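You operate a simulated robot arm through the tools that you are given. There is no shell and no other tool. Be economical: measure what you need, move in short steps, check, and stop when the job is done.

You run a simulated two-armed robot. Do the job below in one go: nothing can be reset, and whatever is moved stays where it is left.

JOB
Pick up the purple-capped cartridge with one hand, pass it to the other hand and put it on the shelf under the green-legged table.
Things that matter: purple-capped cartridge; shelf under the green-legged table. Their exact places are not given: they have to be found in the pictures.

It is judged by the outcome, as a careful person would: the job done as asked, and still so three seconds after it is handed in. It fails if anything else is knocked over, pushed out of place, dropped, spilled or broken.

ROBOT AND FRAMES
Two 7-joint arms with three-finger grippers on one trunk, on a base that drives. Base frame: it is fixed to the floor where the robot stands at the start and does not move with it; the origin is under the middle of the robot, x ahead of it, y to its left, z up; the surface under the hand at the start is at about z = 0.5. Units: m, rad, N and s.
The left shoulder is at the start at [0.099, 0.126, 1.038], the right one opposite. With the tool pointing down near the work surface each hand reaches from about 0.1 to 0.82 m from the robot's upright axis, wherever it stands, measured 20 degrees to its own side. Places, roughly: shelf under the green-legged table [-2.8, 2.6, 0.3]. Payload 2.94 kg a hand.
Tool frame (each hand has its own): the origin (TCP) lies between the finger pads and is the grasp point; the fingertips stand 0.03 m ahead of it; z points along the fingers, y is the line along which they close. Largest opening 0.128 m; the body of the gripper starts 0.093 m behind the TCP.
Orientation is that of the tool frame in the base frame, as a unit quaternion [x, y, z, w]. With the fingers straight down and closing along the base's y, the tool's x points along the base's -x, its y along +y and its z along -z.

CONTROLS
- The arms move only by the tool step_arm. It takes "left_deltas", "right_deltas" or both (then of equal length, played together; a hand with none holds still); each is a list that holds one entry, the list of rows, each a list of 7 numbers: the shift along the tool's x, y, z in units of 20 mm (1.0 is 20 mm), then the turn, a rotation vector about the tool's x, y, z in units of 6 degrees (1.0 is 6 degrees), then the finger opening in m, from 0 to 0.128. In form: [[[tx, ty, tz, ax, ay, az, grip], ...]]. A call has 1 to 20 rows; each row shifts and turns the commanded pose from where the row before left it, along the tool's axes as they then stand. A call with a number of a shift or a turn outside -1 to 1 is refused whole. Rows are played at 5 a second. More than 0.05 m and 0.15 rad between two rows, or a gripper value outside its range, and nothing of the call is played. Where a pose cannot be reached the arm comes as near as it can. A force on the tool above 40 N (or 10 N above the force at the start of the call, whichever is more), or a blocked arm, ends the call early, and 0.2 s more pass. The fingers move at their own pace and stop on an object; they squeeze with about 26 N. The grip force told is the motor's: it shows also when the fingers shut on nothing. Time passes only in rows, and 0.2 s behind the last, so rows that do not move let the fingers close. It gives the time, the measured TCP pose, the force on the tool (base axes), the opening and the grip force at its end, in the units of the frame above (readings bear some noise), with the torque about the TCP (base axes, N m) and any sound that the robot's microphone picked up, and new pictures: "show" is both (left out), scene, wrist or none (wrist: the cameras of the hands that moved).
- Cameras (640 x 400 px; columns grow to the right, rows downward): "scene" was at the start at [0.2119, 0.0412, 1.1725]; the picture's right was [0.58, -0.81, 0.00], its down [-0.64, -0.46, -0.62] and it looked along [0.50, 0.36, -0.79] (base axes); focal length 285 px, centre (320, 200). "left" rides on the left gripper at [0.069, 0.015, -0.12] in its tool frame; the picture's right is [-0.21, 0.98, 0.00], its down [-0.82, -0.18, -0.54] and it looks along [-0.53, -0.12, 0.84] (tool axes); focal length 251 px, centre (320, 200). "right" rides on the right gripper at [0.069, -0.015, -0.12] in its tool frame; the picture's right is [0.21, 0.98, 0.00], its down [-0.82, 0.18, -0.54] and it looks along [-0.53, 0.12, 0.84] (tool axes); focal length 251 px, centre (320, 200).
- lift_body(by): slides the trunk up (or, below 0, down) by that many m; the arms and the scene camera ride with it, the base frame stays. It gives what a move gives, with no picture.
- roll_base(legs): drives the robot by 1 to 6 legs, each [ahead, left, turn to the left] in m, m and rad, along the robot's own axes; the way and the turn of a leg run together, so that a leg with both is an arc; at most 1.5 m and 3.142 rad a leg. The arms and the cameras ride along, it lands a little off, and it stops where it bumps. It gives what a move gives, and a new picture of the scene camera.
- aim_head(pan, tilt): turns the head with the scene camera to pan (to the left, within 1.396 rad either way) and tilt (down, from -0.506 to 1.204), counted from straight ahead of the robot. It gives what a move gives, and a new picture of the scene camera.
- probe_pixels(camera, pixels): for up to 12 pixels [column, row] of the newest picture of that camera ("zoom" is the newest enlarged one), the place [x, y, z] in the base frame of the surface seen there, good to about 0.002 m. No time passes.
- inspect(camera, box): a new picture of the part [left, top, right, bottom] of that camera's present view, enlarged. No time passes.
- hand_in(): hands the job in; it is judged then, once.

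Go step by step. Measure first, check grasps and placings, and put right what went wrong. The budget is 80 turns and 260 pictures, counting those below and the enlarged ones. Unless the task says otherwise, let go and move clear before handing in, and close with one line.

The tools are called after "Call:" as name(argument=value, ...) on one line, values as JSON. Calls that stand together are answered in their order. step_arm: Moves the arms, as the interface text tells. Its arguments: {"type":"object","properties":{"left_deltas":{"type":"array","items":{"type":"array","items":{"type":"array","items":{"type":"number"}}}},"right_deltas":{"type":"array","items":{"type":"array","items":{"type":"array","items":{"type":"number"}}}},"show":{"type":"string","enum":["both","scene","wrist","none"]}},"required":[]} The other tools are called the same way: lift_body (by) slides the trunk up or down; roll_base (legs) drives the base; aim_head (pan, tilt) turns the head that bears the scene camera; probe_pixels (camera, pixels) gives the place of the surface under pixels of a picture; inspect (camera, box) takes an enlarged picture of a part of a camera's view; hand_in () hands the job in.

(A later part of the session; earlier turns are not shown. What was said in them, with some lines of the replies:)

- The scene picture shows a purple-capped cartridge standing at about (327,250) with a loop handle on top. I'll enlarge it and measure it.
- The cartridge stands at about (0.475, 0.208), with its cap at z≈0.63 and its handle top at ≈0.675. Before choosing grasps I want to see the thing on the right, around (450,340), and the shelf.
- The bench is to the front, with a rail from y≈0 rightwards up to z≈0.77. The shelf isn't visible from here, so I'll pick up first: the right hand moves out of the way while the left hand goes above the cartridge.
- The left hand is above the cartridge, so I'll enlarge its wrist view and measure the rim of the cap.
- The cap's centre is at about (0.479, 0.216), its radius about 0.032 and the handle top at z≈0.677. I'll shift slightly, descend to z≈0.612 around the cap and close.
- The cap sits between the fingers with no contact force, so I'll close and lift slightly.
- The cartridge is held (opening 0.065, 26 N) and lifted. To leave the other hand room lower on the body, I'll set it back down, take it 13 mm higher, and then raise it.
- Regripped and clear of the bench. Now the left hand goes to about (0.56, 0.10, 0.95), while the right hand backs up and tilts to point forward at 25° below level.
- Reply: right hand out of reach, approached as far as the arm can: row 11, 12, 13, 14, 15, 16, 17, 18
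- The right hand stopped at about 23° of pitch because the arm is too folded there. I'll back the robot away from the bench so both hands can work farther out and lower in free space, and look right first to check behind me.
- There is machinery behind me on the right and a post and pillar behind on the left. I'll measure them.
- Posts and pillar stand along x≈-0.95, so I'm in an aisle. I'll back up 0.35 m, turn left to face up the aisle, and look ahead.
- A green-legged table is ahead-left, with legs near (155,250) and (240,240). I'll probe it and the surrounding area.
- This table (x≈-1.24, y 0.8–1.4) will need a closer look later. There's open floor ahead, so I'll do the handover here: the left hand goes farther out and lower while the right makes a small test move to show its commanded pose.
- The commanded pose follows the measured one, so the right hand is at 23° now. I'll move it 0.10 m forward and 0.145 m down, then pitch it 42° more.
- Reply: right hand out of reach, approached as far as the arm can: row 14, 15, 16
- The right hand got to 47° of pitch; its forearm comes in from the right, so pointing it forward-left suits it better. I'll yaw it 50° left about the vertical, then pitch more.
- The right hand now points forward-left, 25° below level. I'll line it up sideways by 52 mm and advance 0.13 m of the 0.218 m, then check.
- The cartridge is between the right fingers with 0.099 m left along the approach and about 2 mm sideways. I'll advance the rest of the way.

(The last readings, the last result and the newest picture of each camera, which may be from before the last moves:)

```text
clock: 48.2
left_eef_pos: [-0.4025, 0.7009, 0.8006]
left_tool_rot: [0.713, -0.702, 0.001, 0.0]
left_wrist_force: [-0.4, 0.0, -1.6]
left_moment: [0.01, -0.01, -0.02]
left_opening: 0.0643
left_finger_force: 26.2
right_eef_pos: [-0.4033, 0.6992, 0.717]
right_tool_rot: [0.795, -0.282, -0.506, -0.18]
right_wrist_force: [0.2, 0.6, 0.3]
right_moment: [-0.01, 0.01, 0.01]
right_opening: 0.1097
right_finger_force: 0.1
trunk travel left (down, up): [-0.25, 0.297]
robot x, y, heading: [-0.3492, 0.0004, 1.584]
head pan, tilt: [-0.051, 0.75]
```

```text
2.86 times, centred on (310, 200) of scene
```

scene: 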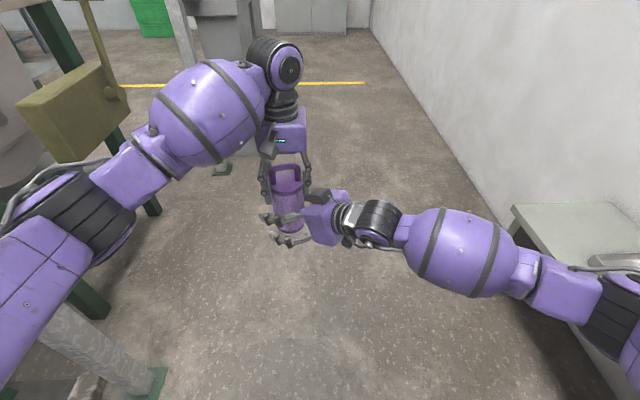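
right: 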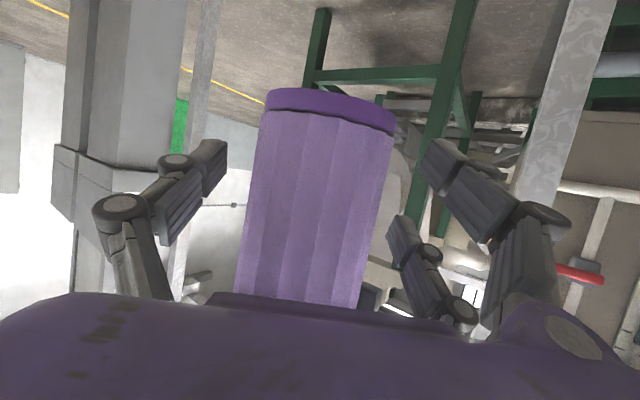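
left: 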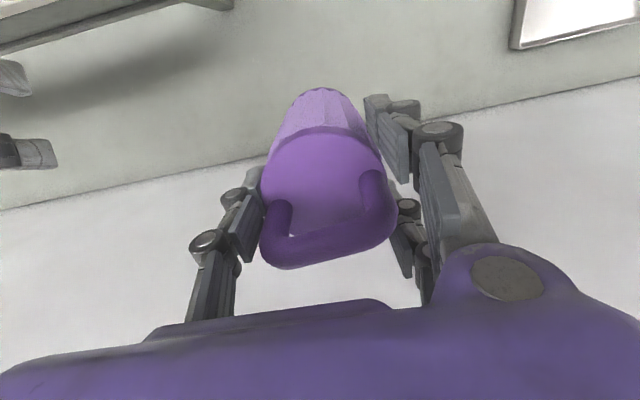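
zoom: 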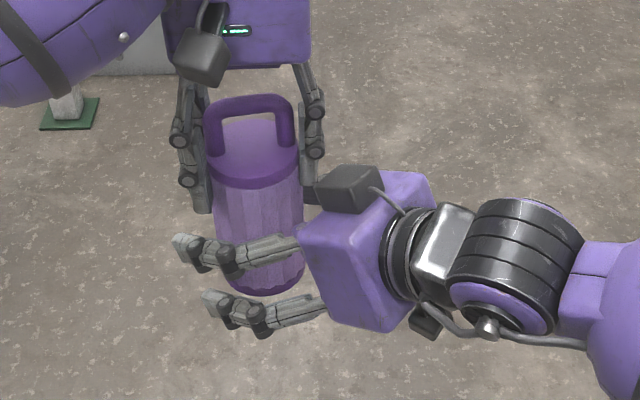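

No contact, and the cartridge is between the right fingers with the left fingertips clear above. I'll close the right hand.

Call:
step_arm(right_deltas=[[[0, 0, 0, 0, 0, 0, 0.09], [0, 0, 0, 0, 0, 0, 0.075], [0, 0, 0, 0, 0, 0, 0.06], [0, 0, 0, 0, 0, 0, 0.045], [0, 0, 0, 0, 0, 0, 0.04], [0, 0, 0, 0, 0, 0, 0.04]]])

Call:
inspect(camera="scene", box=[220, 130, 400, 270])

```text
clock: 49.6
left_eef_pos: [-0.404, 0.7015, 0.7988]
left_tool_rot: [0.713, -0.701, -0.001, 0.002]
left_wrist_force: [-5.8, -6.3, -2.0]
left_moment: [-0.18, 0.19, 0.07]
left_opening: 0.0643
left_finger_force: 26.0
right_eef_pos: [-0.4023, 0.6988, 0.7167]
right_tool_rot: [0.795, -0.282, -0.506, -0.179]
right_wrist_force: [5.2, 6.8, 0.4]
right_moment: [-0.4, 0.3, -0.07]
right_opening: 0.0682
right_finger_force: 26.1
trunk travel left (down, up): [-0.25, 0.297]
robot x, y, heading: [-0.352, -0.0029, 1.584]
head pan, tilt: [-0.051, 0.75]
```

scene: 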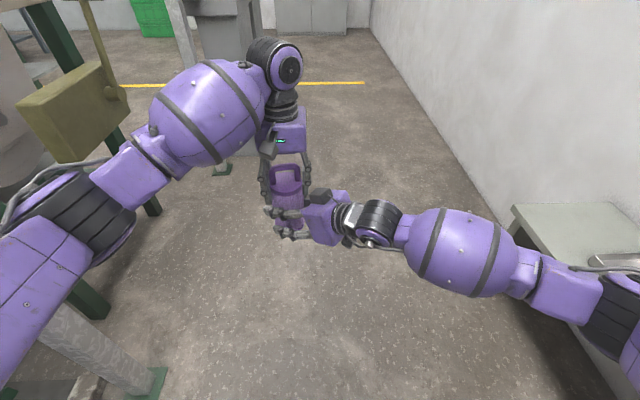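
right: 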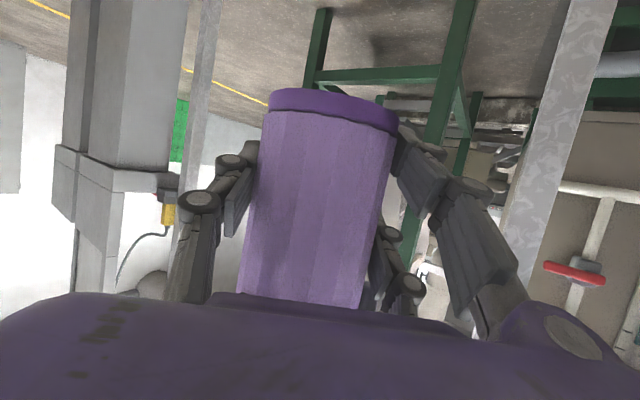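

```text
2.86 times, centred on (310, 200) of scene
```

zoom: 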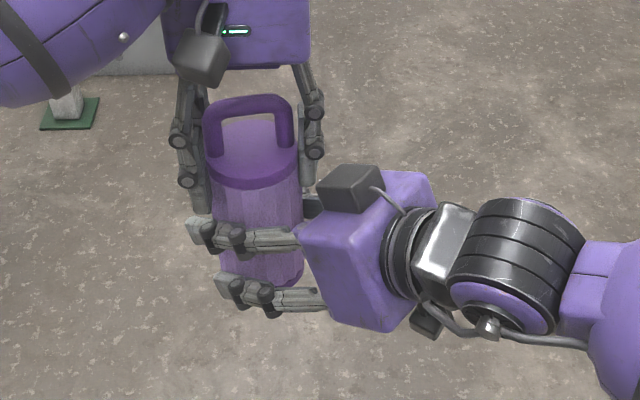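

Both hands hold it (right opening 0.068, 26 N). I'll open the left just enough and raise it straight up, clear of the handle.

Call:
step_arm(left_deltas=[[[0, 0, 0, 0, 0, 0, 0.07], [0, 0, 0, 0, 0, 0, 0.078], [0, 0, 0, 0, 0, 0, 0.078], [0, 0, -0.5, 0, 0, 0, 0.078], [0, 0, -1, 0, 0, 0, 0.078], [0, 0, -1, 0, 0, 0, 0.078], [0, 0, -1, 0, 0, 0, 0.078], [0, 0, -1, 0, 0, 0, 0.078], [0, 0, -1, 0, 0, 0, 0.078], [0, 0, -1, 0, 0, 0, 0.078], [0, 0, -1, 0, 0, 0, 0.078], [0, 0, -1, 0, 0, 0, 0.078], [0, 0, 0, 0, 0, 0, 0.078]]])

```text
clock: 52.4
left_eef_pos: [-0.4021, 0.6989, 0.9726]
left_tool_rot: [0.713, -0.702, 0.001, 0.0]
left_wrist_force: [1.2, 0.5, 0.0]
left_moment: [-0.04, 0.03, -0.03]
left_opening: 0.0777
left_finger_force: 0.0
right_eef_pos: [-0.4034, 0.6992, 0.7166]
right_tool_rot: [0.795, -0.283, -0.505, -0.18]
right_wrist_force: [0.3, 0.4, -0.8]
right_moment: [0.0, -0.03, -0.01]
right_opening: 0.0683
right_finger_force: 26.1
trunk travel left (down, up): [-0.25, 0.297]
robot x, y, heading: [-0.3475, -0.001, 1.586]
head pan, tilt: [-0.051, 0.75]
```

scene: 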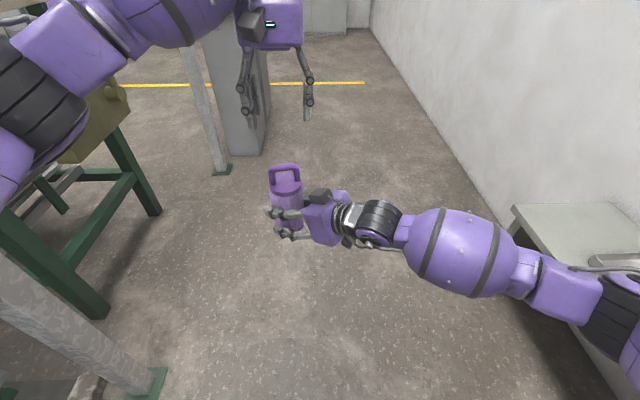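
left: 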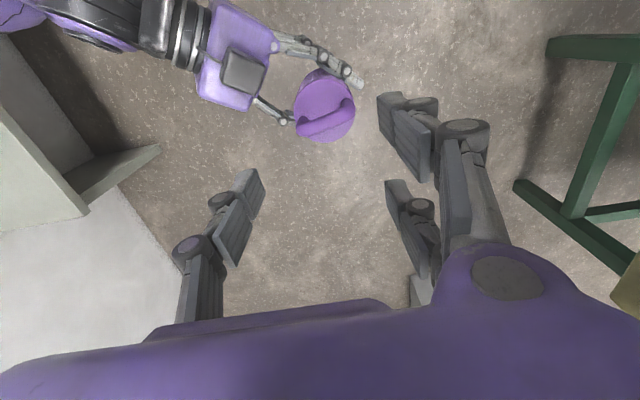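

The handover worked: the right hand alone holds the cartridge, and the left is clear. I'll tuck the left arm in so it doesn't block the view, then look toward the shelf.

Call:
step_arm(left_deltas=[[[1, 0, 0, 0, 0, 0, 0.05], [1, 0, 0, 0, 0, 0, 0.05], [1, 0, 0, 0, 0, 0, 0.05], [1, 0, 0, 0, 0, 0, 0.05], [1, 0, 0, 0, 0, 0, 0.05], [1, 0.6, 1, 0, 0, 0, 0.05], [1, 0.6, 1, 0, 0, 0, 0.05], [1, 0.6, 1, 0, 0, 0, 0.05], [1, 0.6, 1, 0, 0, 0, 0.05], [1, 0.6, 1, 0, 0, 0, 0.05], [1, 0.6, 1, 0, 0, 0, 0.05], [1, 0.6, 1, 0, 0, 0, 0.05], [1, 0.6, 1, 0, 0, 0, 0.05], [1, 0.6, 1, 0, 0, 0, 0.05], [1, 0.6, 1, 0, 0, 0, 0.05], [0, 0, 1, 0, 0, 0, 0.05], [0, 0, 1, 0, 0, 0, 0.05]]], show="none")

Call:
aim_head(pan=0.75, tilt=0.3)

```text
clock: 56.0
left_eef_pos: [-0.5163, 0.3962, 0.7301]
left_tool_rot: [0.713, -0.701, 0.0, 0.0]
left_wrist_force: [-0.4, 0.7, 0.6]
left_moment: [-0.03, 0.01, 0.0]
left_opening: 0.0502
left_finger_force: 0.1
right_eef_pos: [-0.4026, 0.6978, 0.7163]
right_tool_rot: [0.795, -0.282, -0.506, -0.18]
right_wrist_force: [-0.3, -1.2, -0.2]
right_moment: [0.04, -0.03, -0.01]
right_opening: 0.0684
right_finger_force: 25.8
trunk travel left (down, up): [-0.25, 0.297]
robot x, y, heading: [-0.3539, 0.0007, 1.591]
head pan, tilt: [-0.051, 0.75]
```

```text
clock: 57.1
left_eef_pos: [-0.5149, 0.3971, 0.7306]
left_tool_rot: [0.713, -0.701, 0.0, 0.0]
left_wrist_force: [-1.3, -0.7, 0.0]
left_moment: [0.0, 0.02, -0.02]
left_opening: 0.05
left_finger_force: 0.1
right_eef_pos: [-0.4038, 0.6988, 0.7157]
right_tool_rot: [0.795, -0.283, -0.506, -0.181]
right_wrist_force: [1.2, 0.3, -0.5]
right_moment: [-0.01, 0.0, 0.0]
right_opening: 0.0684
right_finger_force: 25.9
trunk travel left (down, up): [-0.25, 0.297]
robot x, y, heading: [-0.3512, -0.002, 1.588]
head pan, tilt: [0.75, 0.3]
```

scene: 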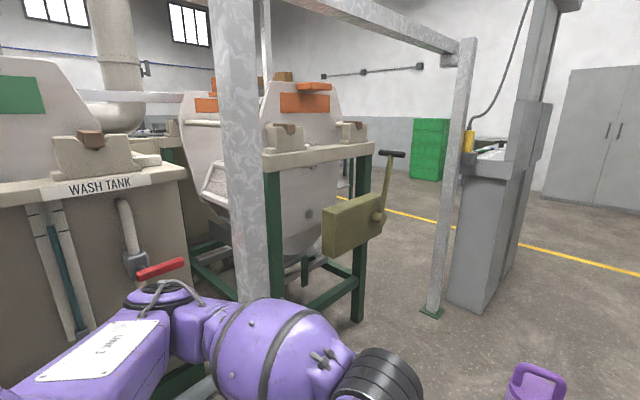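

The target area is hidden behind the nearer table. I'll drive up the aisle 1.25 m and look left through the gap between the table and the post.

Call:
roll_base(legs=[[1.25, 0, 0]])

Call:
aim_head(pan=1.1, tilt=0.3)

```text
clock: 63.4
left_eef_pos: [-0.5435, 1.6301, 0.7312]
left_tool_rot: [0.716, -0.699, -0.001, 0.0]
left_wrist_force: [-0.5, -1.0, -0.1]
left_moment: [-0.02, 0.0, -0.01]
left_opening: 0.0501
left_finger_force: 0.1
right_eef_pos: [-0.4331, 1.9334, 0.7161]
right_tool_rot: [0.796, -0.279, -0.507, -0.178]
right_wrist_force: [-0.2, 0.1, 0.2]
right_moment: [0.0, 0.04, -0.04]
right_opening: 0.0682
right_finger_force: 25.9
trunk travel left (down, up): [-0.25, 0.297]
robot x, y, heading: [-0.373, 1.2339, 1.596]
head pan, tilt: [0.75, 0.3]
```

scene: 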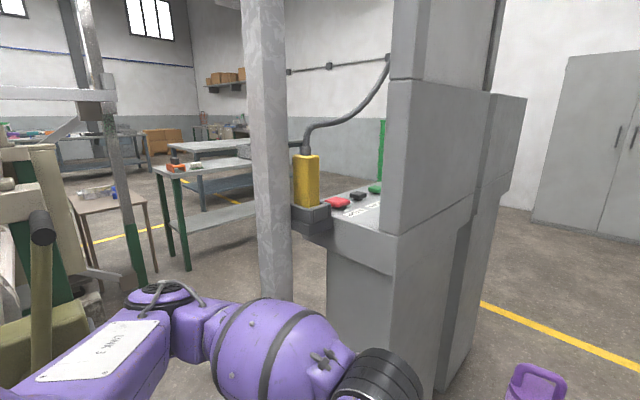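

```text
clock: 64.2
left_eef_pos: [-0.5429, 1.6295, 0.7301]
left_tool_rot: [0.716, -0.698, 0.0, 0.0]
left_wrist_force: [0.1, 0.0, 0.6]
left_moment: [-0.01, -0.03, 0.02]
left_opening: 0.0499
left_finger_force: 0.1
right_eef_pos: [-0.4331, 1.933, 0.7153]
right_tool_rot: [0.796, -0.279, -0.506, -0.178]
right_wrist_force: [-0.2, -0.8, -0.6]
right_moment: [0.0, 0.01, -0.01]
right_opening: 0.0684
right_finger_force: 26.2
trunk travel left (down, up): [-0.25, 0.297]
robot x, y, heading: [-0.3742, 1.2326, 1.596]
head pan, tilt: [1.1, 0.3]
```

scene: 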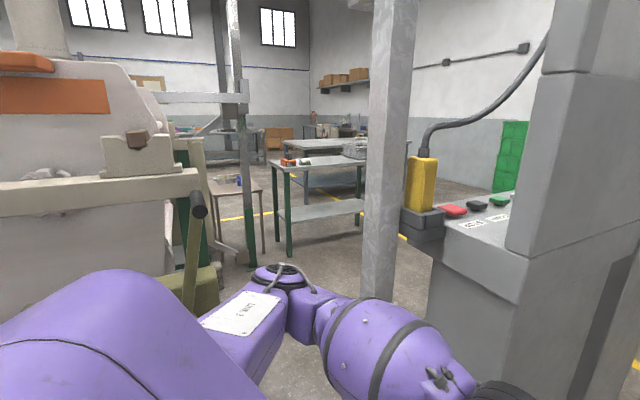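

The green-legged table with a grey shelf underneath is at around (320,210), with tools on its top. I'll enlarge it and measure.

Call:
inspect(camera="scene", box=[200, 120, 420, 270])

Call:
probe_pixels(camera="scene", pixels=[[320, 212], [285, 213], [355, 208], [320, 219], [278, 240], [290, 250], [359, 190], [320, 165], [215, 210], [246, 250], [262, 225], [375, 270]])

```text
2.67 times, centred on (310, 195) of scene
```

zoom: 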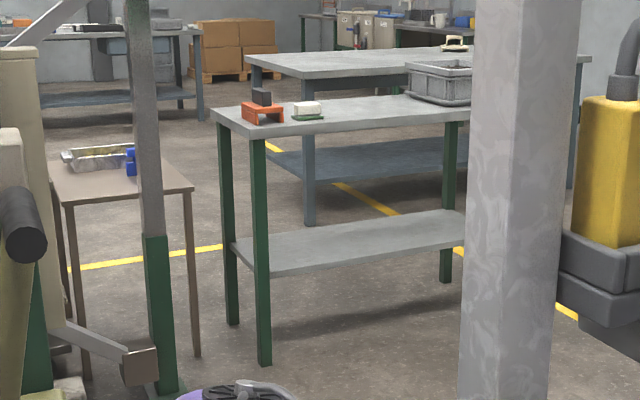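

```text
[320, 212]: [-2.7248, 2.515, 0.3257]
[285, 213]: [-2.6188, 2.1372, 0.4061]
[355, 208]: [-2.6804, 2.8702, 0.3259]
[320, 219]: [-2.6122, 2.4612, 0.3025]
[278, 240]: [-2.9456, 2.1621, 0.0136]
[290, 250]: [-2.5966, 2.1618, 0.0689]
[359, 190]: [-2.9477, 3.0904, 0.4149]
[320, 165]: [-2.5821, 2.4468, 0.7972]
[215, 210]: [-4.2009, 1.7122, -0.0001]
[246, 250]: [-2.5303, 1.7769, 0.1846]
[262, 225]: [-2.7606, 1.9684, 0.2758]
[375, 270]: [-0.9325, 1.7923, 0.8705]
```

The shelf is at z≈0.326, with x from -2.6 (front edge) to -2.95 and y from 2.16 to 3.09; the top is at 0.80, so clearance is ample. The gap at the post is too narrow, so I'll go round the far side of the pillar. First I'll measure arm extents and the aisle.

Call:
probe_pixels(camera="scene", pixels=[[280, 268], [325, 300], [250, 300], [205, 320], [90, 300], [430, 220], [440, 250], [560, 110], [590, 350], [635, 370], [505, 160], [500, 290]])

Call:
aim_head(pan=-0.6, tilt=0.5)

Call:
aim_head(pan=0.3, tilt=0.3)

```text
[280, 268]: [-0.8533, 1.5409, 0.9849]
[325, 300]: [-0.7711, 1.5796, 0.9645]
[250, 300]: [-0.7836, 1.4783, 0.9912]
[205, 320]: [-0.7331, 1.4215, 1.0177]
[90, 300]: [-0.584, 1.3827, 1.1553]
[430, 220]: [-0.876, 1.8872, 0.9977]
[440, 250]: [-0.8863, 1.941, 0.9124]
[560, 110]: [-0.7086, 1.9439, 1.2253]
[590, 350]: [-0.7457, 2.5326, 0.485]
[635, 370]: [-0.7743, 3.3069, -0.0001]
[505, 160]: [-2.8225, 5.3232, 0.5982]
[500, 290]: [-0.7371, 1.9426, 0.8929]
```

```text
clock: 65.9
left_eef_pos: [-0.5438, 1.6309, 0.731]
left_tool_rot: [0.716, -0.698, 0.0, 0.0]
left_wrist_force: [0.2, -0.2, -0.6]
left_moment: [0.0, -0.01, 0.01]
left_opening: 0.0497
left_finger_force: 0.0
right_eef_pos: [-0.4344, 1.9334, 0.7153]
right_tool_rot: [0.796, -0.28, -0.505, -0.178]
right_wrist_force: [-0.7, 0.1, 0.0]
right_moment: [-0.01, -0.02, 0.02]
right_opening: 0.0685
right_finger_force: 25.5
trunk travel left (down, up): [-0.25, 0.297]
robot x, y, heading: [-0.3766, 1.235, 1.596]
head pan, tilt: [-0.6, 0.499]
```

scene: 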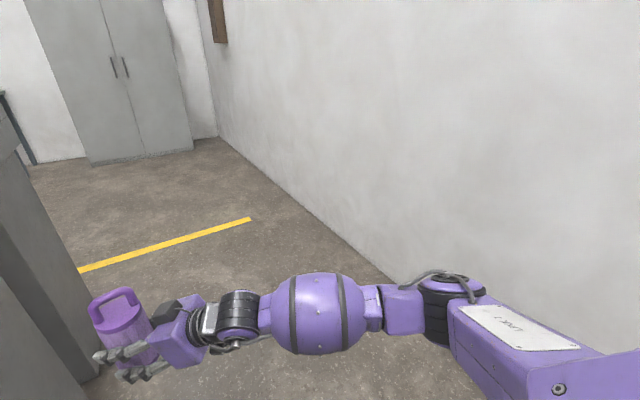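

```text
clock: 67.1
left_eef_pos: [-0.5428, 1.6297, 0.7303]
left_tool_rot: [0.716, -0.698, 0.0, 0.001]
left_wrist_force: [0.6, 0.3, 0.0]
left_moment: [-0.01, -0.01, -0.03]
left_opening: 0.0497
left_finger_force: 0.0
right_eef_pos: [-0.434, 1.934, 0.716]
right_tool_rot: [0.796, -0.279, -0.506, -0.178]
right_wrist_force: [0.3, 0.0, 0.1]
right_moment: [0.01, 0.0, 0.02]
right_opening: 0.0683
right_finger_force: 26.0
trunk travel left (down, up): [-0.25, 0.297]
robot x, y, heading: [-0.375, 1.2366, 1.597]
head pan, tilt: [0.3, 0.3]
```

scene: 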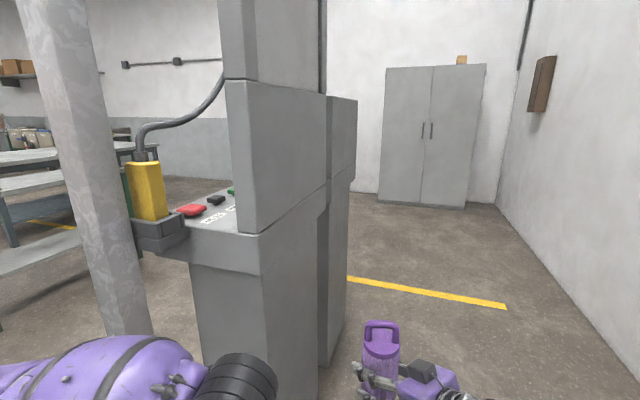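

The left elbow sticks out to x≈-0.87, and the pillar's face is at -0.71. I'll measure the wall and the pillar's far end.

Call:
probe_pixels(camera="scene", pixels=[[600, 250], [560, 270], [630, 350], [355, 130], [350, 260], [330, 350], [262, 385], [420, 260], [345, 310], [300, 130], [500, 304], [60, 225]])

Call:
aim_head(pan=-0.9, tilt=0.5)

```text
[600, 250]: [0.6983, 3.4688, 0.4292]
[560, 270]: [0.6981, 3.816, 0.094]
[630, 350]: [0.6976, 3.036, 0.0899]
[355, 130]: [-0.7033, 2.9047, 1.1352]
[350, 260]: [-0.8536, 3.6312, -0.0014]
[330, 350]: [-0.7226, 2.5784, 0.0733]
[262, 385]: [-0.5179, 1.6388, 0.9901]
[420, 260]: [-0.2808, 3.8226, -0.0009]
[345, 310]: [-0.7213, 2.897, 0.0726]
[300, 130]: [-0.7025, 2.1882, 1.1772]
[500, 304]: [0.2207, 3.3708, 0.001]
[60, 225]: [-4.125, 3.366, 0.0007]
```

```text
clock: 68.5
left_eef_pos: [-0.5437, 1.6306, 0.7297]
left_tool_rot: [0.715, -0.699, 0.0, 0.0]
left_wrist_force: [0.1, -0.2, 0.1]
left_moment: [0.0, -0.01, -0.02]
left_opening: 0.0499
left_finger_force: 0.0
right_eef_pos: [-0.4345, 1.9318, 0.7166]
right_tool_rot: [0.796, -0.279, -0.506, -0.178]
right_wrist_force: [0.3, -0.4, -0.7]
right_moment: [-0.01, -0.02, -0.01]
right_opening: 0.0682
right_finger_force: 25.5
trunk travel left (down, up): [-0.25, 0.297]
robot x, y, heading: [-0.3732, 1.2373, 1.596]
head pan, tilt: [-0.901, 0.499]
```

scene: 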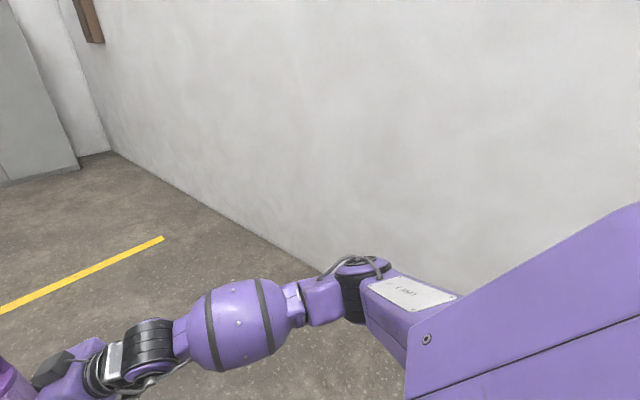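

Call:
probe_pixels(camera="scene", pixels=[[365, 262], [352, 300], [325, 300], [245, 320], [390, 275], [340, 270]])

```text
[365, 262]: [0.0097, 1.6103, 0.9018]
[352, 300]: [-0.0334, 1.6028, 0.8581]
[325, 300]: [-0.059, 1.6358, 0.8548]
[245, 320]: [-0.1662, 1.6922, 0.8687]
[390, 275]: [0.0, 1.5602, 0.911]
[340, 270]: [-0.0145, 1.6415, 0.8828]
```

Right elbow reaches x≈0.03, pillar face -0.70, wall 0.70. Strafing right 0.37 m centres me in the aisle; then I'll drive forward past the pillar, which ends at y≈2.9.

Call:
roll_base(legs=[[0, -0.37, -0.026], [1.25, 0, 0], [1.25, 0, 0]])

Call:
aim_head(pan=1.39, tilt=0.3)

```text
clock: 84.1
left_eef_pos: [-0.0043, 4.1276, 0.73]
left_tool_rot: [-0.676, 0.737, 0.0, 0.0]
left_wrist_force: [-0.1, -0.2, 0.4]
left_moment: [0.0, 0.0, 0.0]
left_opening: 0.0502
left_finger_force: 0.0
right_eef_pos: [0.1373, 4.4164, 0.7158]
right_tool_rot: [0.78, -0.322, -0.496, -0.205]
right_wrist_force: [-0.2, 0.5, 0.5]
right_moment: [0.0, -0.02, 0.02]
right_opening: 0.068
right_finger_force: 26.3
trunk travel left (down, up): [-0.25, 0.297]
robot x, y, heading: [0.1173, 3.717, 1.488]
head pan, tilt: [-0.901, 0.499]
```

scene: 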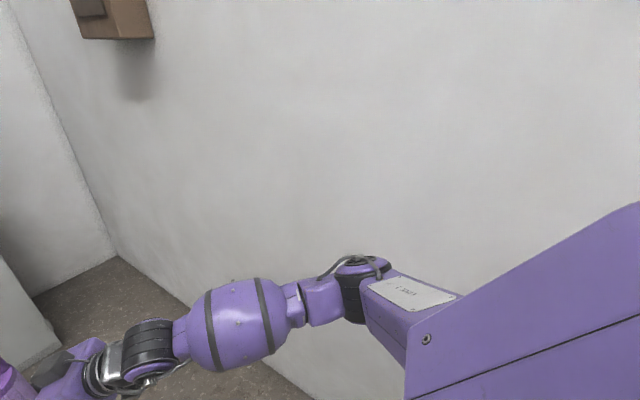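

```text
clock: 86.2
left_eef_pos: [-0.0054, 4.1264, 0.7303]
left_tool_rot: [-0.677, 0.736, 0.0, -0.001]
left_wrist_force: [-0.2, -1.0, -0.1]
left_moment: [0.02, -0.01, -0.02]
left_opening: 0.0502
left_finger_force: 0.1
right_eef_pos: [0.1381, 4.417, 0.716]
right_tool_rot: [0.78, -0.323, -0.495, -0.206]
right_wrist_force: [0.6, -0.3, -0.1]
right_moment: [0.02, -0.01, -0.01]
right_opening: 0.0683
right_finger_force: 26.1
trunk travel left (down, up): [-0.25, 0.297]
robot x, y, heading: [0.1204, 3.7169, 1.483]
head pan, tilt: [1.389, 0.3]
```

scene: 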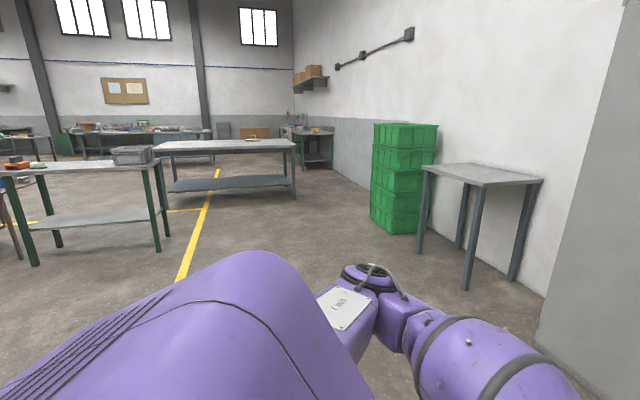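

The floor is open here and the target table is visible at (90,200). I'll turn to face -x and drive toward it at y≈3.7.

Call:
roll_base(legs=[[-0.05, 0.1, 0], [0, 0, 1.65], [1.3, 0, 0]])

Call:
aim_head(pan=0.75, tilt=0.4)

```text
clock: 98.0
left_eef_pos: [-1.7007, 3.5281, 0.7307]
left_tool_rot: [1.0, -0.008, 0.001, 0.0]
left_wrist_force: [0.6, -0.5, 0.3]
left_moment: [0.02, 0.01, 0.02]
left_opening: 0.0499
left_finger_force: 0.0
right_eef_pos: [-1.9993, 3.6502, 0.7156]
right_tool_rot: [0.768, 0.35, -0.488, 0.222]
right_wrist_force: [-0.1, 0.8, 0.4]
right_moment: [0.0, 0.01, -0.04]
right_opening: 0.0681
right_finger_force: 26.1
trunk travel left (down, up): [-0.25, 0.297]
robot x, y, heading: [-1.2961, 3.6832, 3.131]
head pan, tilt: [1.389, 0.3]
```

scene: 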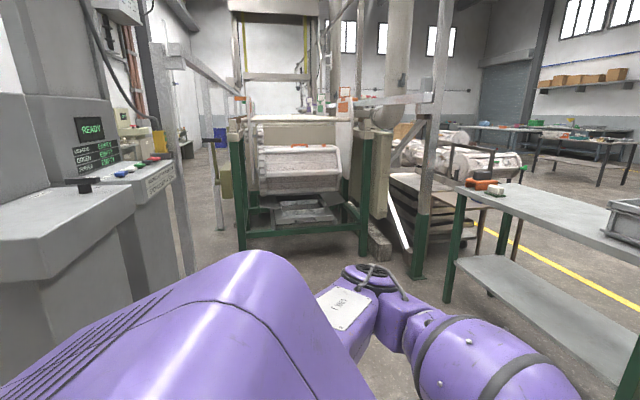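

```text
clock: 99.0
left_eef_pos: [-1.7002, 3.529, 0.729]
left_tool_rot: [1.0, -0.007, 0.0, -0.001]
left_wrist_force: [0.4, -0.6, 0.3]
left_moment: [-0.03, 0.0, -0.01]
left_opening: 0.0499
left_finger_force: 0.1
right_eef_pos: [-1.9986, 3.6503, 0.7167]
right_tool_rot: [0.768, 0.351, -0.488, 0.222]
right_wrist_force: [0.1, 0.4, 0.1]
right_moment: [-0.01, -0.01, 0.02]
right_opening: 0.0679
right_finger_force: 26.0
trunk travel left (down, up): [-0.25, 0.297]
robot x, y, heading: [-1.2971, 3.683, 3.125]
head pan, tilt: [0.75, 0.4]
```

scene: 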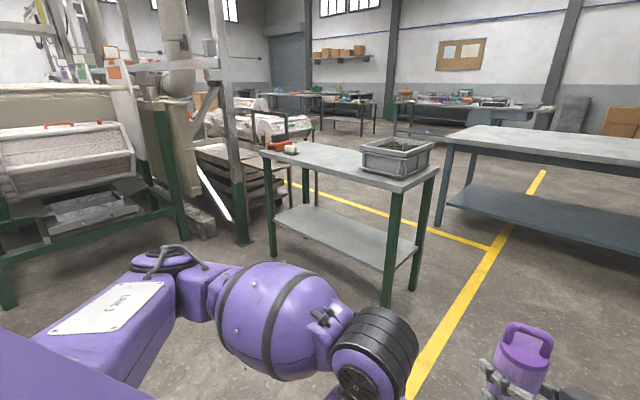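

A good view: the shelf runs from about (270,215) to (415,260). I'll measure its edges and legs precisely.

Call:
probe_pixels(camera="scene", pixels=[[340, 232], [300, 230], [370, 260], [385, 270], [277, 220], [310, 210], [410, 245], [387, 300], [268, 250], [415, 285], [340, 175], [320, 247]])

Call:
inspect(camera="scene", box=[200, 120, 460, 310])

```text
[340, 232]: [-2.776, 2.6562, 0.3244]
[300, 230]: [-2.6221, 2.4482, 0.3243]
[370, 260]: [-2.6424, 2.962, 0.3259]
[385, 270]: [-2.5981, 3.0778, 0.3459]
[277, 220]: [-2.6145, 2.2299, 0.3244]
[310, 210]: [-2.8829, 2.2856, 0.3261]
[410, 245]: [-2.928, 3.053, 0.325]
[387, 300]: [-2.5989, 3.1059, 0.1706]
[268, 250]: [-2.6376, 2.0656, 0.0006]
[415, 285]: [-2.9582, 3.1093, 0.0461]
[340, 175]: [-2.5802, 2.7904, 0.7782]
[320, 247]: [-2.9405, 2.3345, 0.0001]
```

```text
2.11 times, centred on (330, 215) of scene
```

zoom: 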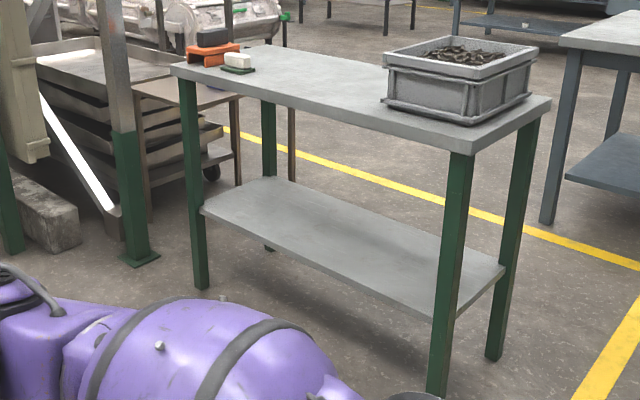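

The shelf is empty, z 0.325, x from -2.6 to -2.95, y from 2.13 to 3.1. I'll drive ahead 0.35 m and then strafe left about 1.05 m, which puts the cartridge in front of the shelf's middle.

Call:
roll_base(legs=[[0.35, 0, 0], [0, 1.05, 0]])

Call:
aim_head(pan=0.0, tilt=0.7)

```text
clock: 110.6
left_eef_pos: [-2.0476, 2.4558, 0.7307]
left_tool_rot: [1.0, 0.009, -0.001, 0.0]
left_wrist_force: [0.3, -0.4, -0.3]
left_moment: [-0.02, 0.02, 0.01]
left_opening: 0.0501
left_finger_force: 0.0
right_eef_pos: [-2.3496, 2.5666, 0.7159]
right_tool_rot: [0.761, 0.364, -0.485, 0.231]
right_wrist_force: [0.4, 0.1, 0.6]
right_moment: [-0.01, 0.0, -0.01]
right_opening: 0.0682
right_finger_force: 26.1
trunk travel left (down, up): [-0.25, 0.297]
robot x, y, heading: [-1.6538, 2.6247, -3.123]
head pan, tilt: [0.75, 0.4]
```

scene: 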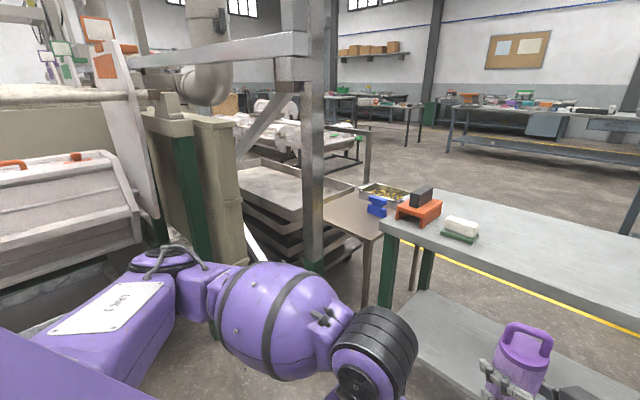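

```text
clock: 111.7
left_eef_pos: [-2.0473, 2.4565, 0.7297]
left_tool_rot: [1.0, 0.009, 0.001, 0.0]
left_wrist_force: [-0.4, 0.8, -0.7]
left_moment: [0.01, -0.01, 0.03]
left_opening: 0.0495
left_finger_force: 0.0
right_eef_pos: [-2.3504, 2.5679, 0.7151]
right_tool_rot: [0.761, 0.363, -0.485, 0.231]
right_wrist_force: [-0.5, -0.1, -0.6]
right_moment: [-0.02, -0.02, 0.05]
right_opening: 0.0678
right_finger_force: 25.5
trunk travel left (down, up): [-0.25, 0.297]
robot x, y, heading: [-1.651, 2.6246, -3.119]
head pan, tilt: [0.0, 0.7]
```

scene: 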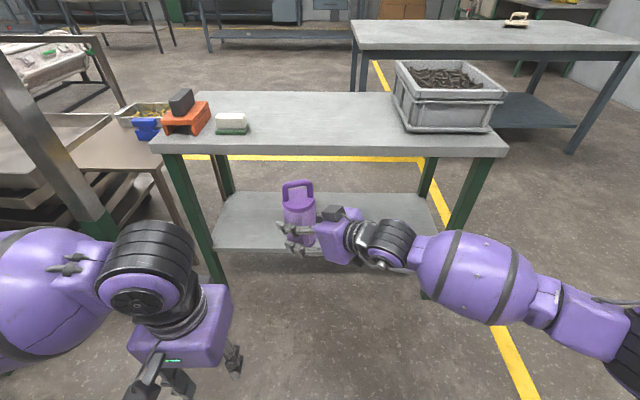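

The cartridge hangs in front of the shelf at (300,210). I'll lower the trunk fully and then the arm about 75 mm, so the base ends about 2 cm above shelf height.

Call:
lift_body(by=-0.25)

Call:
step_arm(right_deltas=[[[0.85, 0, 0.4, 0, 0, 0, 0.04], [0.85, 0, 0.4, 0, 0, 0, 0.04], [0.85, 0, 0.4, 0, 0, 0, 0.04], [0.85, 0, 0.4, 0, 0, 0, 0.04], [0, 0, 0, 0, 0, 0, 0.04]]])

```text
clock: 114.2
left_eef_pos: [-2.0571, 2.4566, 0.4431]
left_tool_rot: [0.997, 0.009, 0.074, -0.001]
left_wrist_force: [-0.2, -0.4, 0.2]
left_moment: [0.02, 0.0, 0.0]
left_opening: 0.05
left_finger_force: 0.0
right_eef_pos: [-2.3508, 2.568, 0.4663]
right_tool_rot: [0.762, 0.363, -0.485, 0.23]
right_wrist_force: [-0.2, -0.1, 0.2]
right_moment: [0.02, -0.03, 0.0]
right_opening: 0.0679
right_finger_force: 25.7
trunk travel left (down, up): [0.0, 0.547]
robot x, y, heading: [-1.6508, 2.6262, -3.125]
head pan, tilt: [0.0, 0.7]
```

```text
clock: 115.4
left_eef_pos: [-2.0568, 2.4562, 0.4429]
left_tool_rot: [0.997, 0.009, 0.075, -0.001]
left_wrist_force: [0.6, 0.2, -0.2]
left_moment: [-0.01, 0.0, 0.0]
left_opening: 0.0501
left_finger_force: 0.0
right_eef_pos: [-2.3503, 2.57, 0.3914]
right_tool_rot: [0.761, 0.364, -0.484, 0.232]
right_wrist_force: [-0.5, -0.5, -0.1]
right_moment: [0.03, -0.05, 0.03]
right_opening: 0.0679
right_finger_force: 26.3
trunk travel left (down, up): [0.0, 0.547]
robot x, y, heading: [-1.6532, 2.6211, -3.122]
head pan, tilt: [0.0, 0.7]
```

scene: 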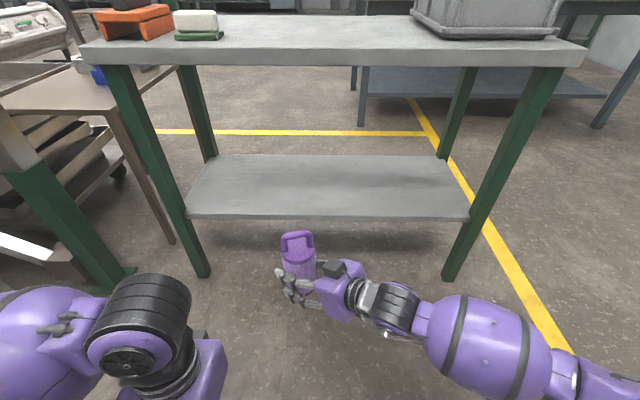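
right: 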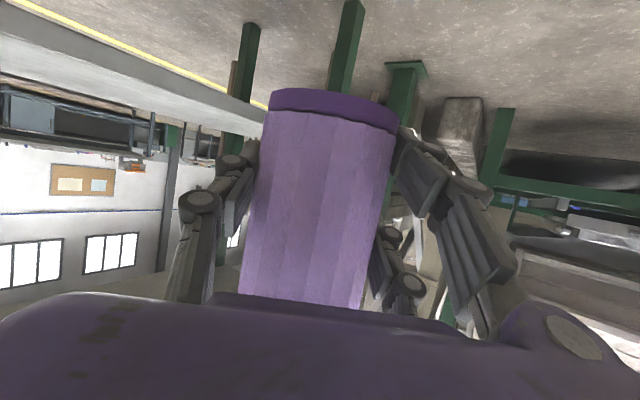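

Lowered. Before driving in, I'll check how far the cartridge base and the lower finger hang below the grip.

Call:
inspect(camera="scene", box=[250, 220, 400, 330])

Call:
probe_pixels(camera="right", pixels=[[330, 95], [280, 92], [385, 105], [330, 110], [410, 130], [420, 150]])

```text
3.64 times, centred on (325, 275) of scene
```

zoom: 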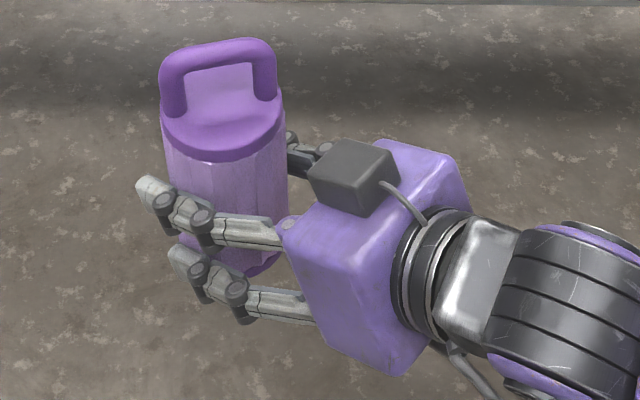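

```text
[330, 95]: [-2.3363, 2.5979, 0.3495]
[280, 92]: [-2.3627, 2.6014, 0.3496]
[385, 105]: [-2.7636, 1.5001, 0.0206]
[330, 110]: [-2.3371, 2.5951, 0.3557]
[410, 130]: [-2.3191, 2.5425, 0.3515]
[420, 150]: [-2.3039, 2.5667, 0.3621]
```

Call:
probe_pixels(camera="zoom", pixels=[[390, 368], [330, 345], [310, 315], [240, 300], [195, 262], [182, 255], [430, 345], [470, 375], [205, 295], [400, 300]])

Call:
probe_pixels(camera="right", pixels=[[403, 128], [412, 127], [425, 138], [435, 150], [455, 175], [480, 190], [245, 145], [232, 158]])

```text
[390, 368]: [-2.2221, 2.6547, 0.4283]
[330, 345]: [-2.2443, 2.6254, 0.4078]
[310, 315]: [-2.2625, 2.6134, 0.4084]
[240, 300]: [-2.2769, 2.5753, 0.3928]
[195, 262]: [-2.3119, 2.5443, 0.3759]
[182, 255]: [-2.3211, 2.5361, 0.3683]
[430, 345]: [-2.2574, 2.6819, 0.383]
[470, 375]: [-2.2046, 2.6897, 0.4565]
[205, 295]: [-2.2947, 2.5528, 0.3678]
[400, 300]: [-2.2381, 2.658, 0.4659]
```

```text
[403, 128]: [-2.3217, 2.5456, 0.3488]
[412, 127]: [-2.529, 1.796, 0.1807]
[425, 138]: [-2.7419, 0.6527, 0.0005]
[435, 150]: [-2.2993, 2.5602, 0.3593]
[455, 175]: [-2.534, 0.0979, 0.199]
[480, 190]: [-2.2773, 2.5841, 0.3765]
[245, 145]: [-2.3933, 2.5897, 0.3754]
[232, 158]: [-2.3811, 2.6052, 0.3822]
```

The base rim and the lower fingertip are both at about z 0.349, 24 mm above the shelf surface, and nothing hangs lower. I'll drive straight in 0.34 m.

Call:
roll_base(legs=[[0.34, 0, 0]])

Call:
aim_head(pan=0.0, tilt=0.85)

```text
clock: 117.7
left_eef_pos: [-2.3967, 2.4519, 0.4426]
left_tool_rot: [0.997, 0.009, 0.076, 0.0]
left_wrist_force: [-0.4, -0.2, -0.2]
left_moment: [-0.01, 0.0, 0.02]
left_opening: 0.0499
left_finger_force: 0.1
right_eef_pos: [-2.6926, 2.5648, 0.3898]
right_tool_rot: [0.763, 0.362, -0.485, 0.229]
right_wrist_force: [0.1, -0.6, -0.3]
right_moment: [0.02, -0.02, -0.01]
right_opening: 0.0679
right_finger_force: 26.0
trunk travel left (down, up): [0.0, 0.547]
robot x, y, heading: [-1.9899, 2.6172, -3.125]
head pan, tilt: [0.0, 0.7]
```

scene: 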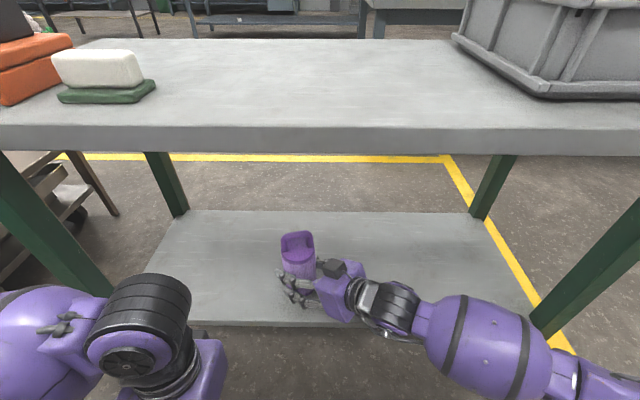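

```text
clock: 118.4
left_eef_pos: [-2.3961, 2.4515, 0.4415]
left_tool_rot: [0.997, 0.008, 0.076, 0.0]
left_wrist_force: [1.3, -0.1, -0.9]
left_moment: [0.0, 0.02, 0.03]
left_opening: 0.0503
left_finger_force: 0.1
right_eef_pos: [-2.6923, 2.5651, 0.3898]
right_tool_rot: [0.762, 0.362, -0.484, 0.23]
right_wrist_force: [0.0, 0.2, -0.3]
right_moment: [0.0, -0.01, 0.01]
right_opening: 0.068
right_finger_force: 26.2
trunk travel left (down, up): [0.0, 0.547]
robot x, y, heading: [-1.9928, 2.6173, -3.125]
head pan, tilt: [0.0, 0.85]
```

scene: 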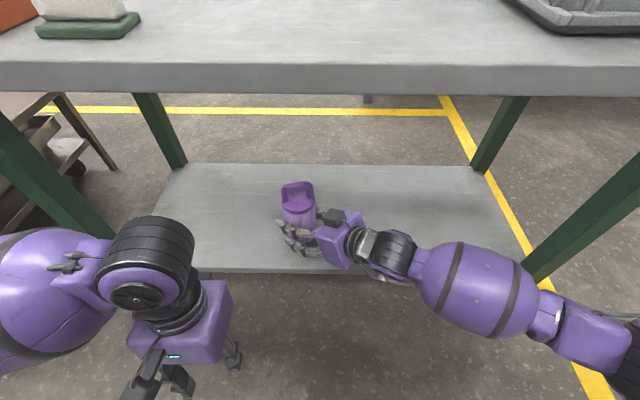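

The cartridge is over the shelf, about 9 cm inside the front edge. I'll lower it 20 mm in small steps.

Call:
step_arm(right_deltas=[[[0.27, 0, 0.127, 0, 0, 0, 0.04], [0.27, 0, 0.127, 0, 0, 0, 0.04], [0.227, 0, 0.106, 0, 0, 0, 0.04], [0.136, 0, 0.064, 0, 0, 0, 0.04], [0, 0, 0, 0, 0, 0, 0.04]]], show="wrist")

Call:
probe_pixels(camera="right", pixels=[[330, 95], [280, 93], [360, 100], [403, 128], [330, 70], [245, 145]])

```text
clock: 119.6
left_eef_pos: [-2.398, 2.4518, 0.442]
left_tool_rot: [0.997, 0.009, 0.075, -0.001]
left_wrist_force: [0.6, -0.4, -0.6]
left_moment: [0.03, -0.02, 0.04]
left_opening: 0.05
left_finger_force: 0.0
right_eef_pos: [-2.6908, 2.5652, 0.3699]
right_tool_rot: [0.762, 0.363, -0.485, 0.23]
right_wrist_force: [0.6, 0.4, -0.2]
right_moment: [0.04, 0.0, 0.02]
right_opening: 0.068
right_finger_force: 26.2
trunk travel left (down, up): [0.0, 0.547]
robot x, y, heading: [-1.9908, 2.6175, -3.125]
head pan, tilt: [0.0, 0.85]
```

right: 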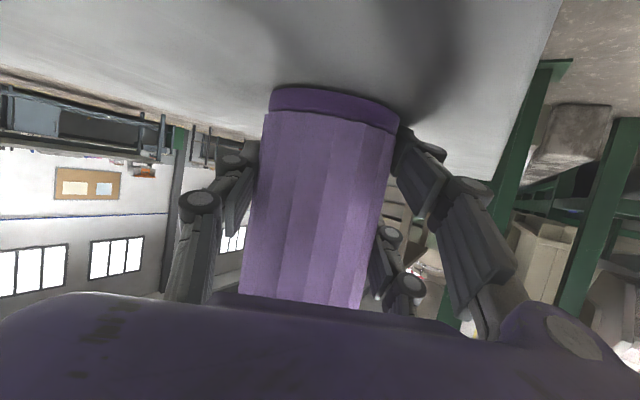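

```text
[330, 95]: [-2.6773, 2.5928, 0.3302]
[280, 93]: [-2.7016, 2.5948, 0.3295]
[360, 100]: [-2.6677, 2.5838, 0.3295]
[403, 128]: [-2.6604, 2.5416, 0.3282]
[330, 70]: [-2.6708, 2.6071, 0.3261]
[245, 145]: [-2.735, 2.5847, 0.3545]
```

The rim is at about 0.329 and the shelf at 0.326, so I'll go down in 1 mm steps until it touches.

Call:
step_arm(right_deltas=[[[0.045, 0, 0.021, 0, 0, 0, 0.04], [0.045, 0, 0.021, 0, 0, 0, 0.04], [0.045, 0, 0.021, 0, 0, 0, 0.04], [0, 0, 0, 0, 0, 0, 0.04]]], show="none")

```text
clock: 120.6
left_eef_pos: [-2.398, 2.4509, 0.4435]
left_tool_rot: [0.997, 0.008, 0.075, 0.0]
left_wrist_force: [0.3, -0.7, -0.2]
left_moment: [-0.02, -0.01, -0.01]
left_opening: 0.0499
left_finger_force: 0.1
right_eef_pos: [-2.6921, 2.5638, 0.3713]
right_tool_rot: [0.762, 0.362, -0.486, 0.23]
right_wrist_force: [-0.5, 1.0, 7.5]
right_moment: [-0.23, -0.19, -0.05]
right_opening: 0.068
right_finger_force: 26.4
trunk travel left (down, up): [0.0, 0.547]
robot x, y, heading: [-1.9887, 2.6178, -3.129]
head pan, tilt: [0.0, 0.85]
```

It touches with 7.5 N upward. I'll open, check that it stands, and ease up 3 mm to take the fingertip off the shelf.

Call:
step_arm(right_deltas=[[[0, 0, 0, 0, 0, 0, 0.072], [0, 0, 0, 0, 0, 0, 0.08], [0, 0, 0, 0, 0, 0, 0.09], [0, 0, 0, 0, 0, 0, 0.1], [0, 0, 0, 0, 0, 0, 0.11], [-0.136, 0, -0.064, 0, 0, 0, 0.11], [-0.136, 0, -0.064, 0, 0, 0, 0.11], [0, 0, 0, 0, 0, 0, 0.11]]])

```text
clock: 122.4
left_eef_pos: [-2.3973, 2.4515, 0.4424]
left_tool_rot: [0.997, 0.009, 0.076, 0.0]
left_wrist_force: [0.5, 0.3, -0.8]
left_moment: [0.01, 0.01, 0.01]
left_opening: 0.0499
left_finger_force: 0.0
right_eef_pos: [-2.6907, 2.5634, 0.3741]
right_tool_rot: [0.762, 0.362, -0.485, 0.23]
right_wrist_force: [-0.3, -0.5, 0.2]
right_moment: [-0.04, -0.03, -0.03]
right_opening: 0.1099
right_finger_force: 0.0
trunk travel left (down, up): [0.0, 0.547]
robot x, y, heading: [-1.9956, 2.6149, -3.12]
head pan, tilt: [0.0, 0.85]
```

scene: 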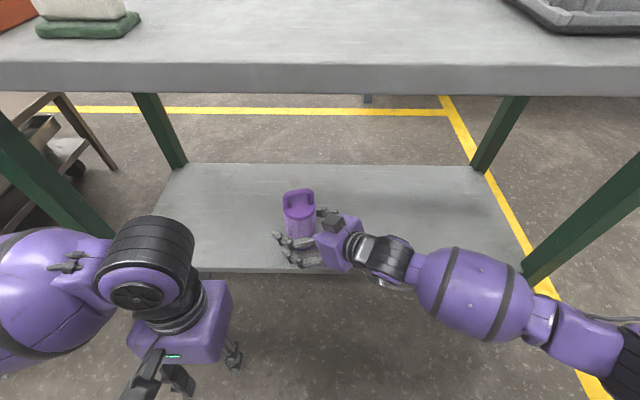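
right: 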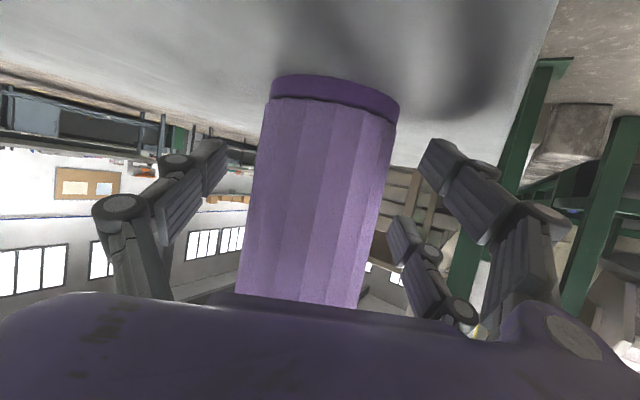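

It's standing upright with the fingers open on both sides and no force. I'll back the hand out along its approach direction by 0.12 m.

Call:
step_arm(right_deltas=[[[0.42, 0, -0.906, 0, 0, 0, 0.11], [0.42, 0, -0.906, 0, 0, 0, 0.11], [0.42, 0, -0.906, 0, 0, 0, 0.11], [0.42, 0, -0.906, 0, 0, 0, 0.11], [0.42, 0, -0.906, 0, 0, 0, 0.11], [0.42, 0, -0.906, 0, 0, 0, 0.11], [0, 0, 0, 0, 0, 0, 0.11]]])

```text
clock: 124.0
left_eef_pos: [-2.3976, 2.4509, 0.4425]
left_tool_rot: [0.997, 0.009, 0.075, -0.001]
left_wrist_force: [-0.2, 0.7, 0.5]
left_moment: [0.0, 0.02, -0.05]
left_opening: 0.0502
left_finger_force: 0.0
right_eef_pos: [-2.6161, 2.6567, 0.3746]
right_tool_rot: [0.762, 0.363, -0.485, 0.23]
right_wrist_force: [-0.1, 0.6, -0.7]
right_moment: [0.0, 0.01, 0.02]
right_opening: 0.11
right_finger_force: 0.1
trunk travel left (down, up): [0.0, 0.547]
robot x, y, heading: [-1.9931, 2.6137, -3.126]
head pan, tilt: [0.0, 0.85]
```

scene: 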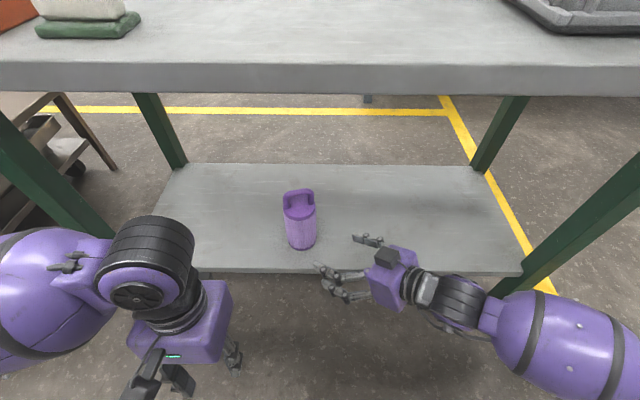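
right: 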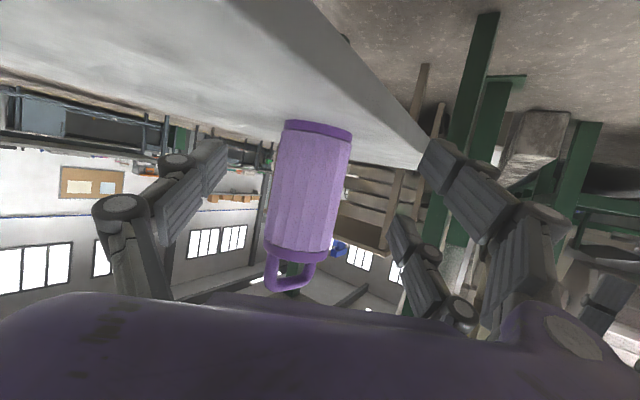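

The cartridge stands alone upright on the shelf at (300,225). I'll back the robot straight away from the table and take a final look.

Call:
roll_base(legs=[[-0.35, 0, 0]])

Call:
inspect(camera="scene", box=[140, 60, 560, 320])

```text
clock: 126.2
left_eef_pos: [-2.0615, 2.458, 0.443]
left_tool_rot: [0.997, 0.006, 0.075, 0.0]
left_wrist_force: [-0.1, 1.0, -0.3]
left_moment: [0.02, -0.01, 0.05]
left_opening: 0.0499
left_finger_force: 0.0
right_eef_pos: [-2.2798, 2.6672, 0.3763]
right_tool_rot: [0.763, 0.36, -0.486, 0.228]
right_wrist_force: [0.0, 0.0, 0.4]
right_moment: [0.0, -0.02, 0.01]
right_opening: 0.1099
right_finger_force: 0.0
trunk travel left (down, up): [0.0, 0.547]
robot x, y, heading: [-1.6548, 2.6204, -3.131]
head pan, tilt: [0.0, 0.85]
```

scene: 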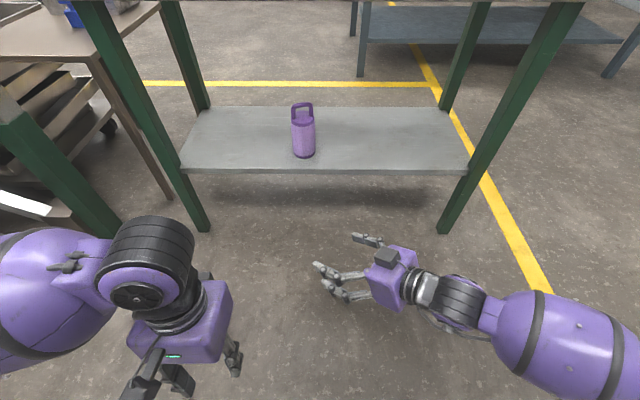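

```text
1.52 times, centred on (350, 190) of scene
```

zoom: 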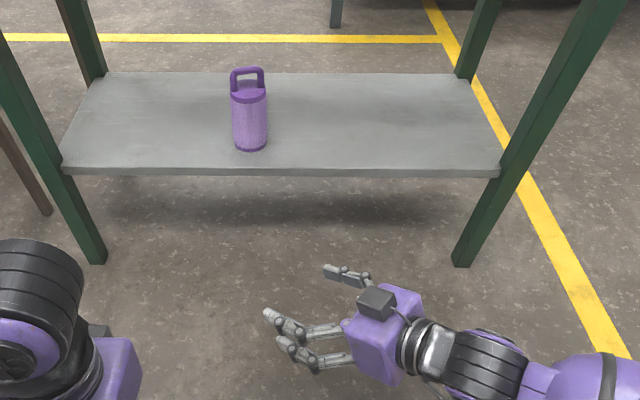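

The cartridge stands upright and steady on the shelf at (303,130), and both hands are clear, so I'm handing in.

Call:
hand_in()

```text
The job is handed in.
```

The purple-capped cartridge was picked up with the left hand, passed to the right, and now stands upright on the shelf under the green-legged table.
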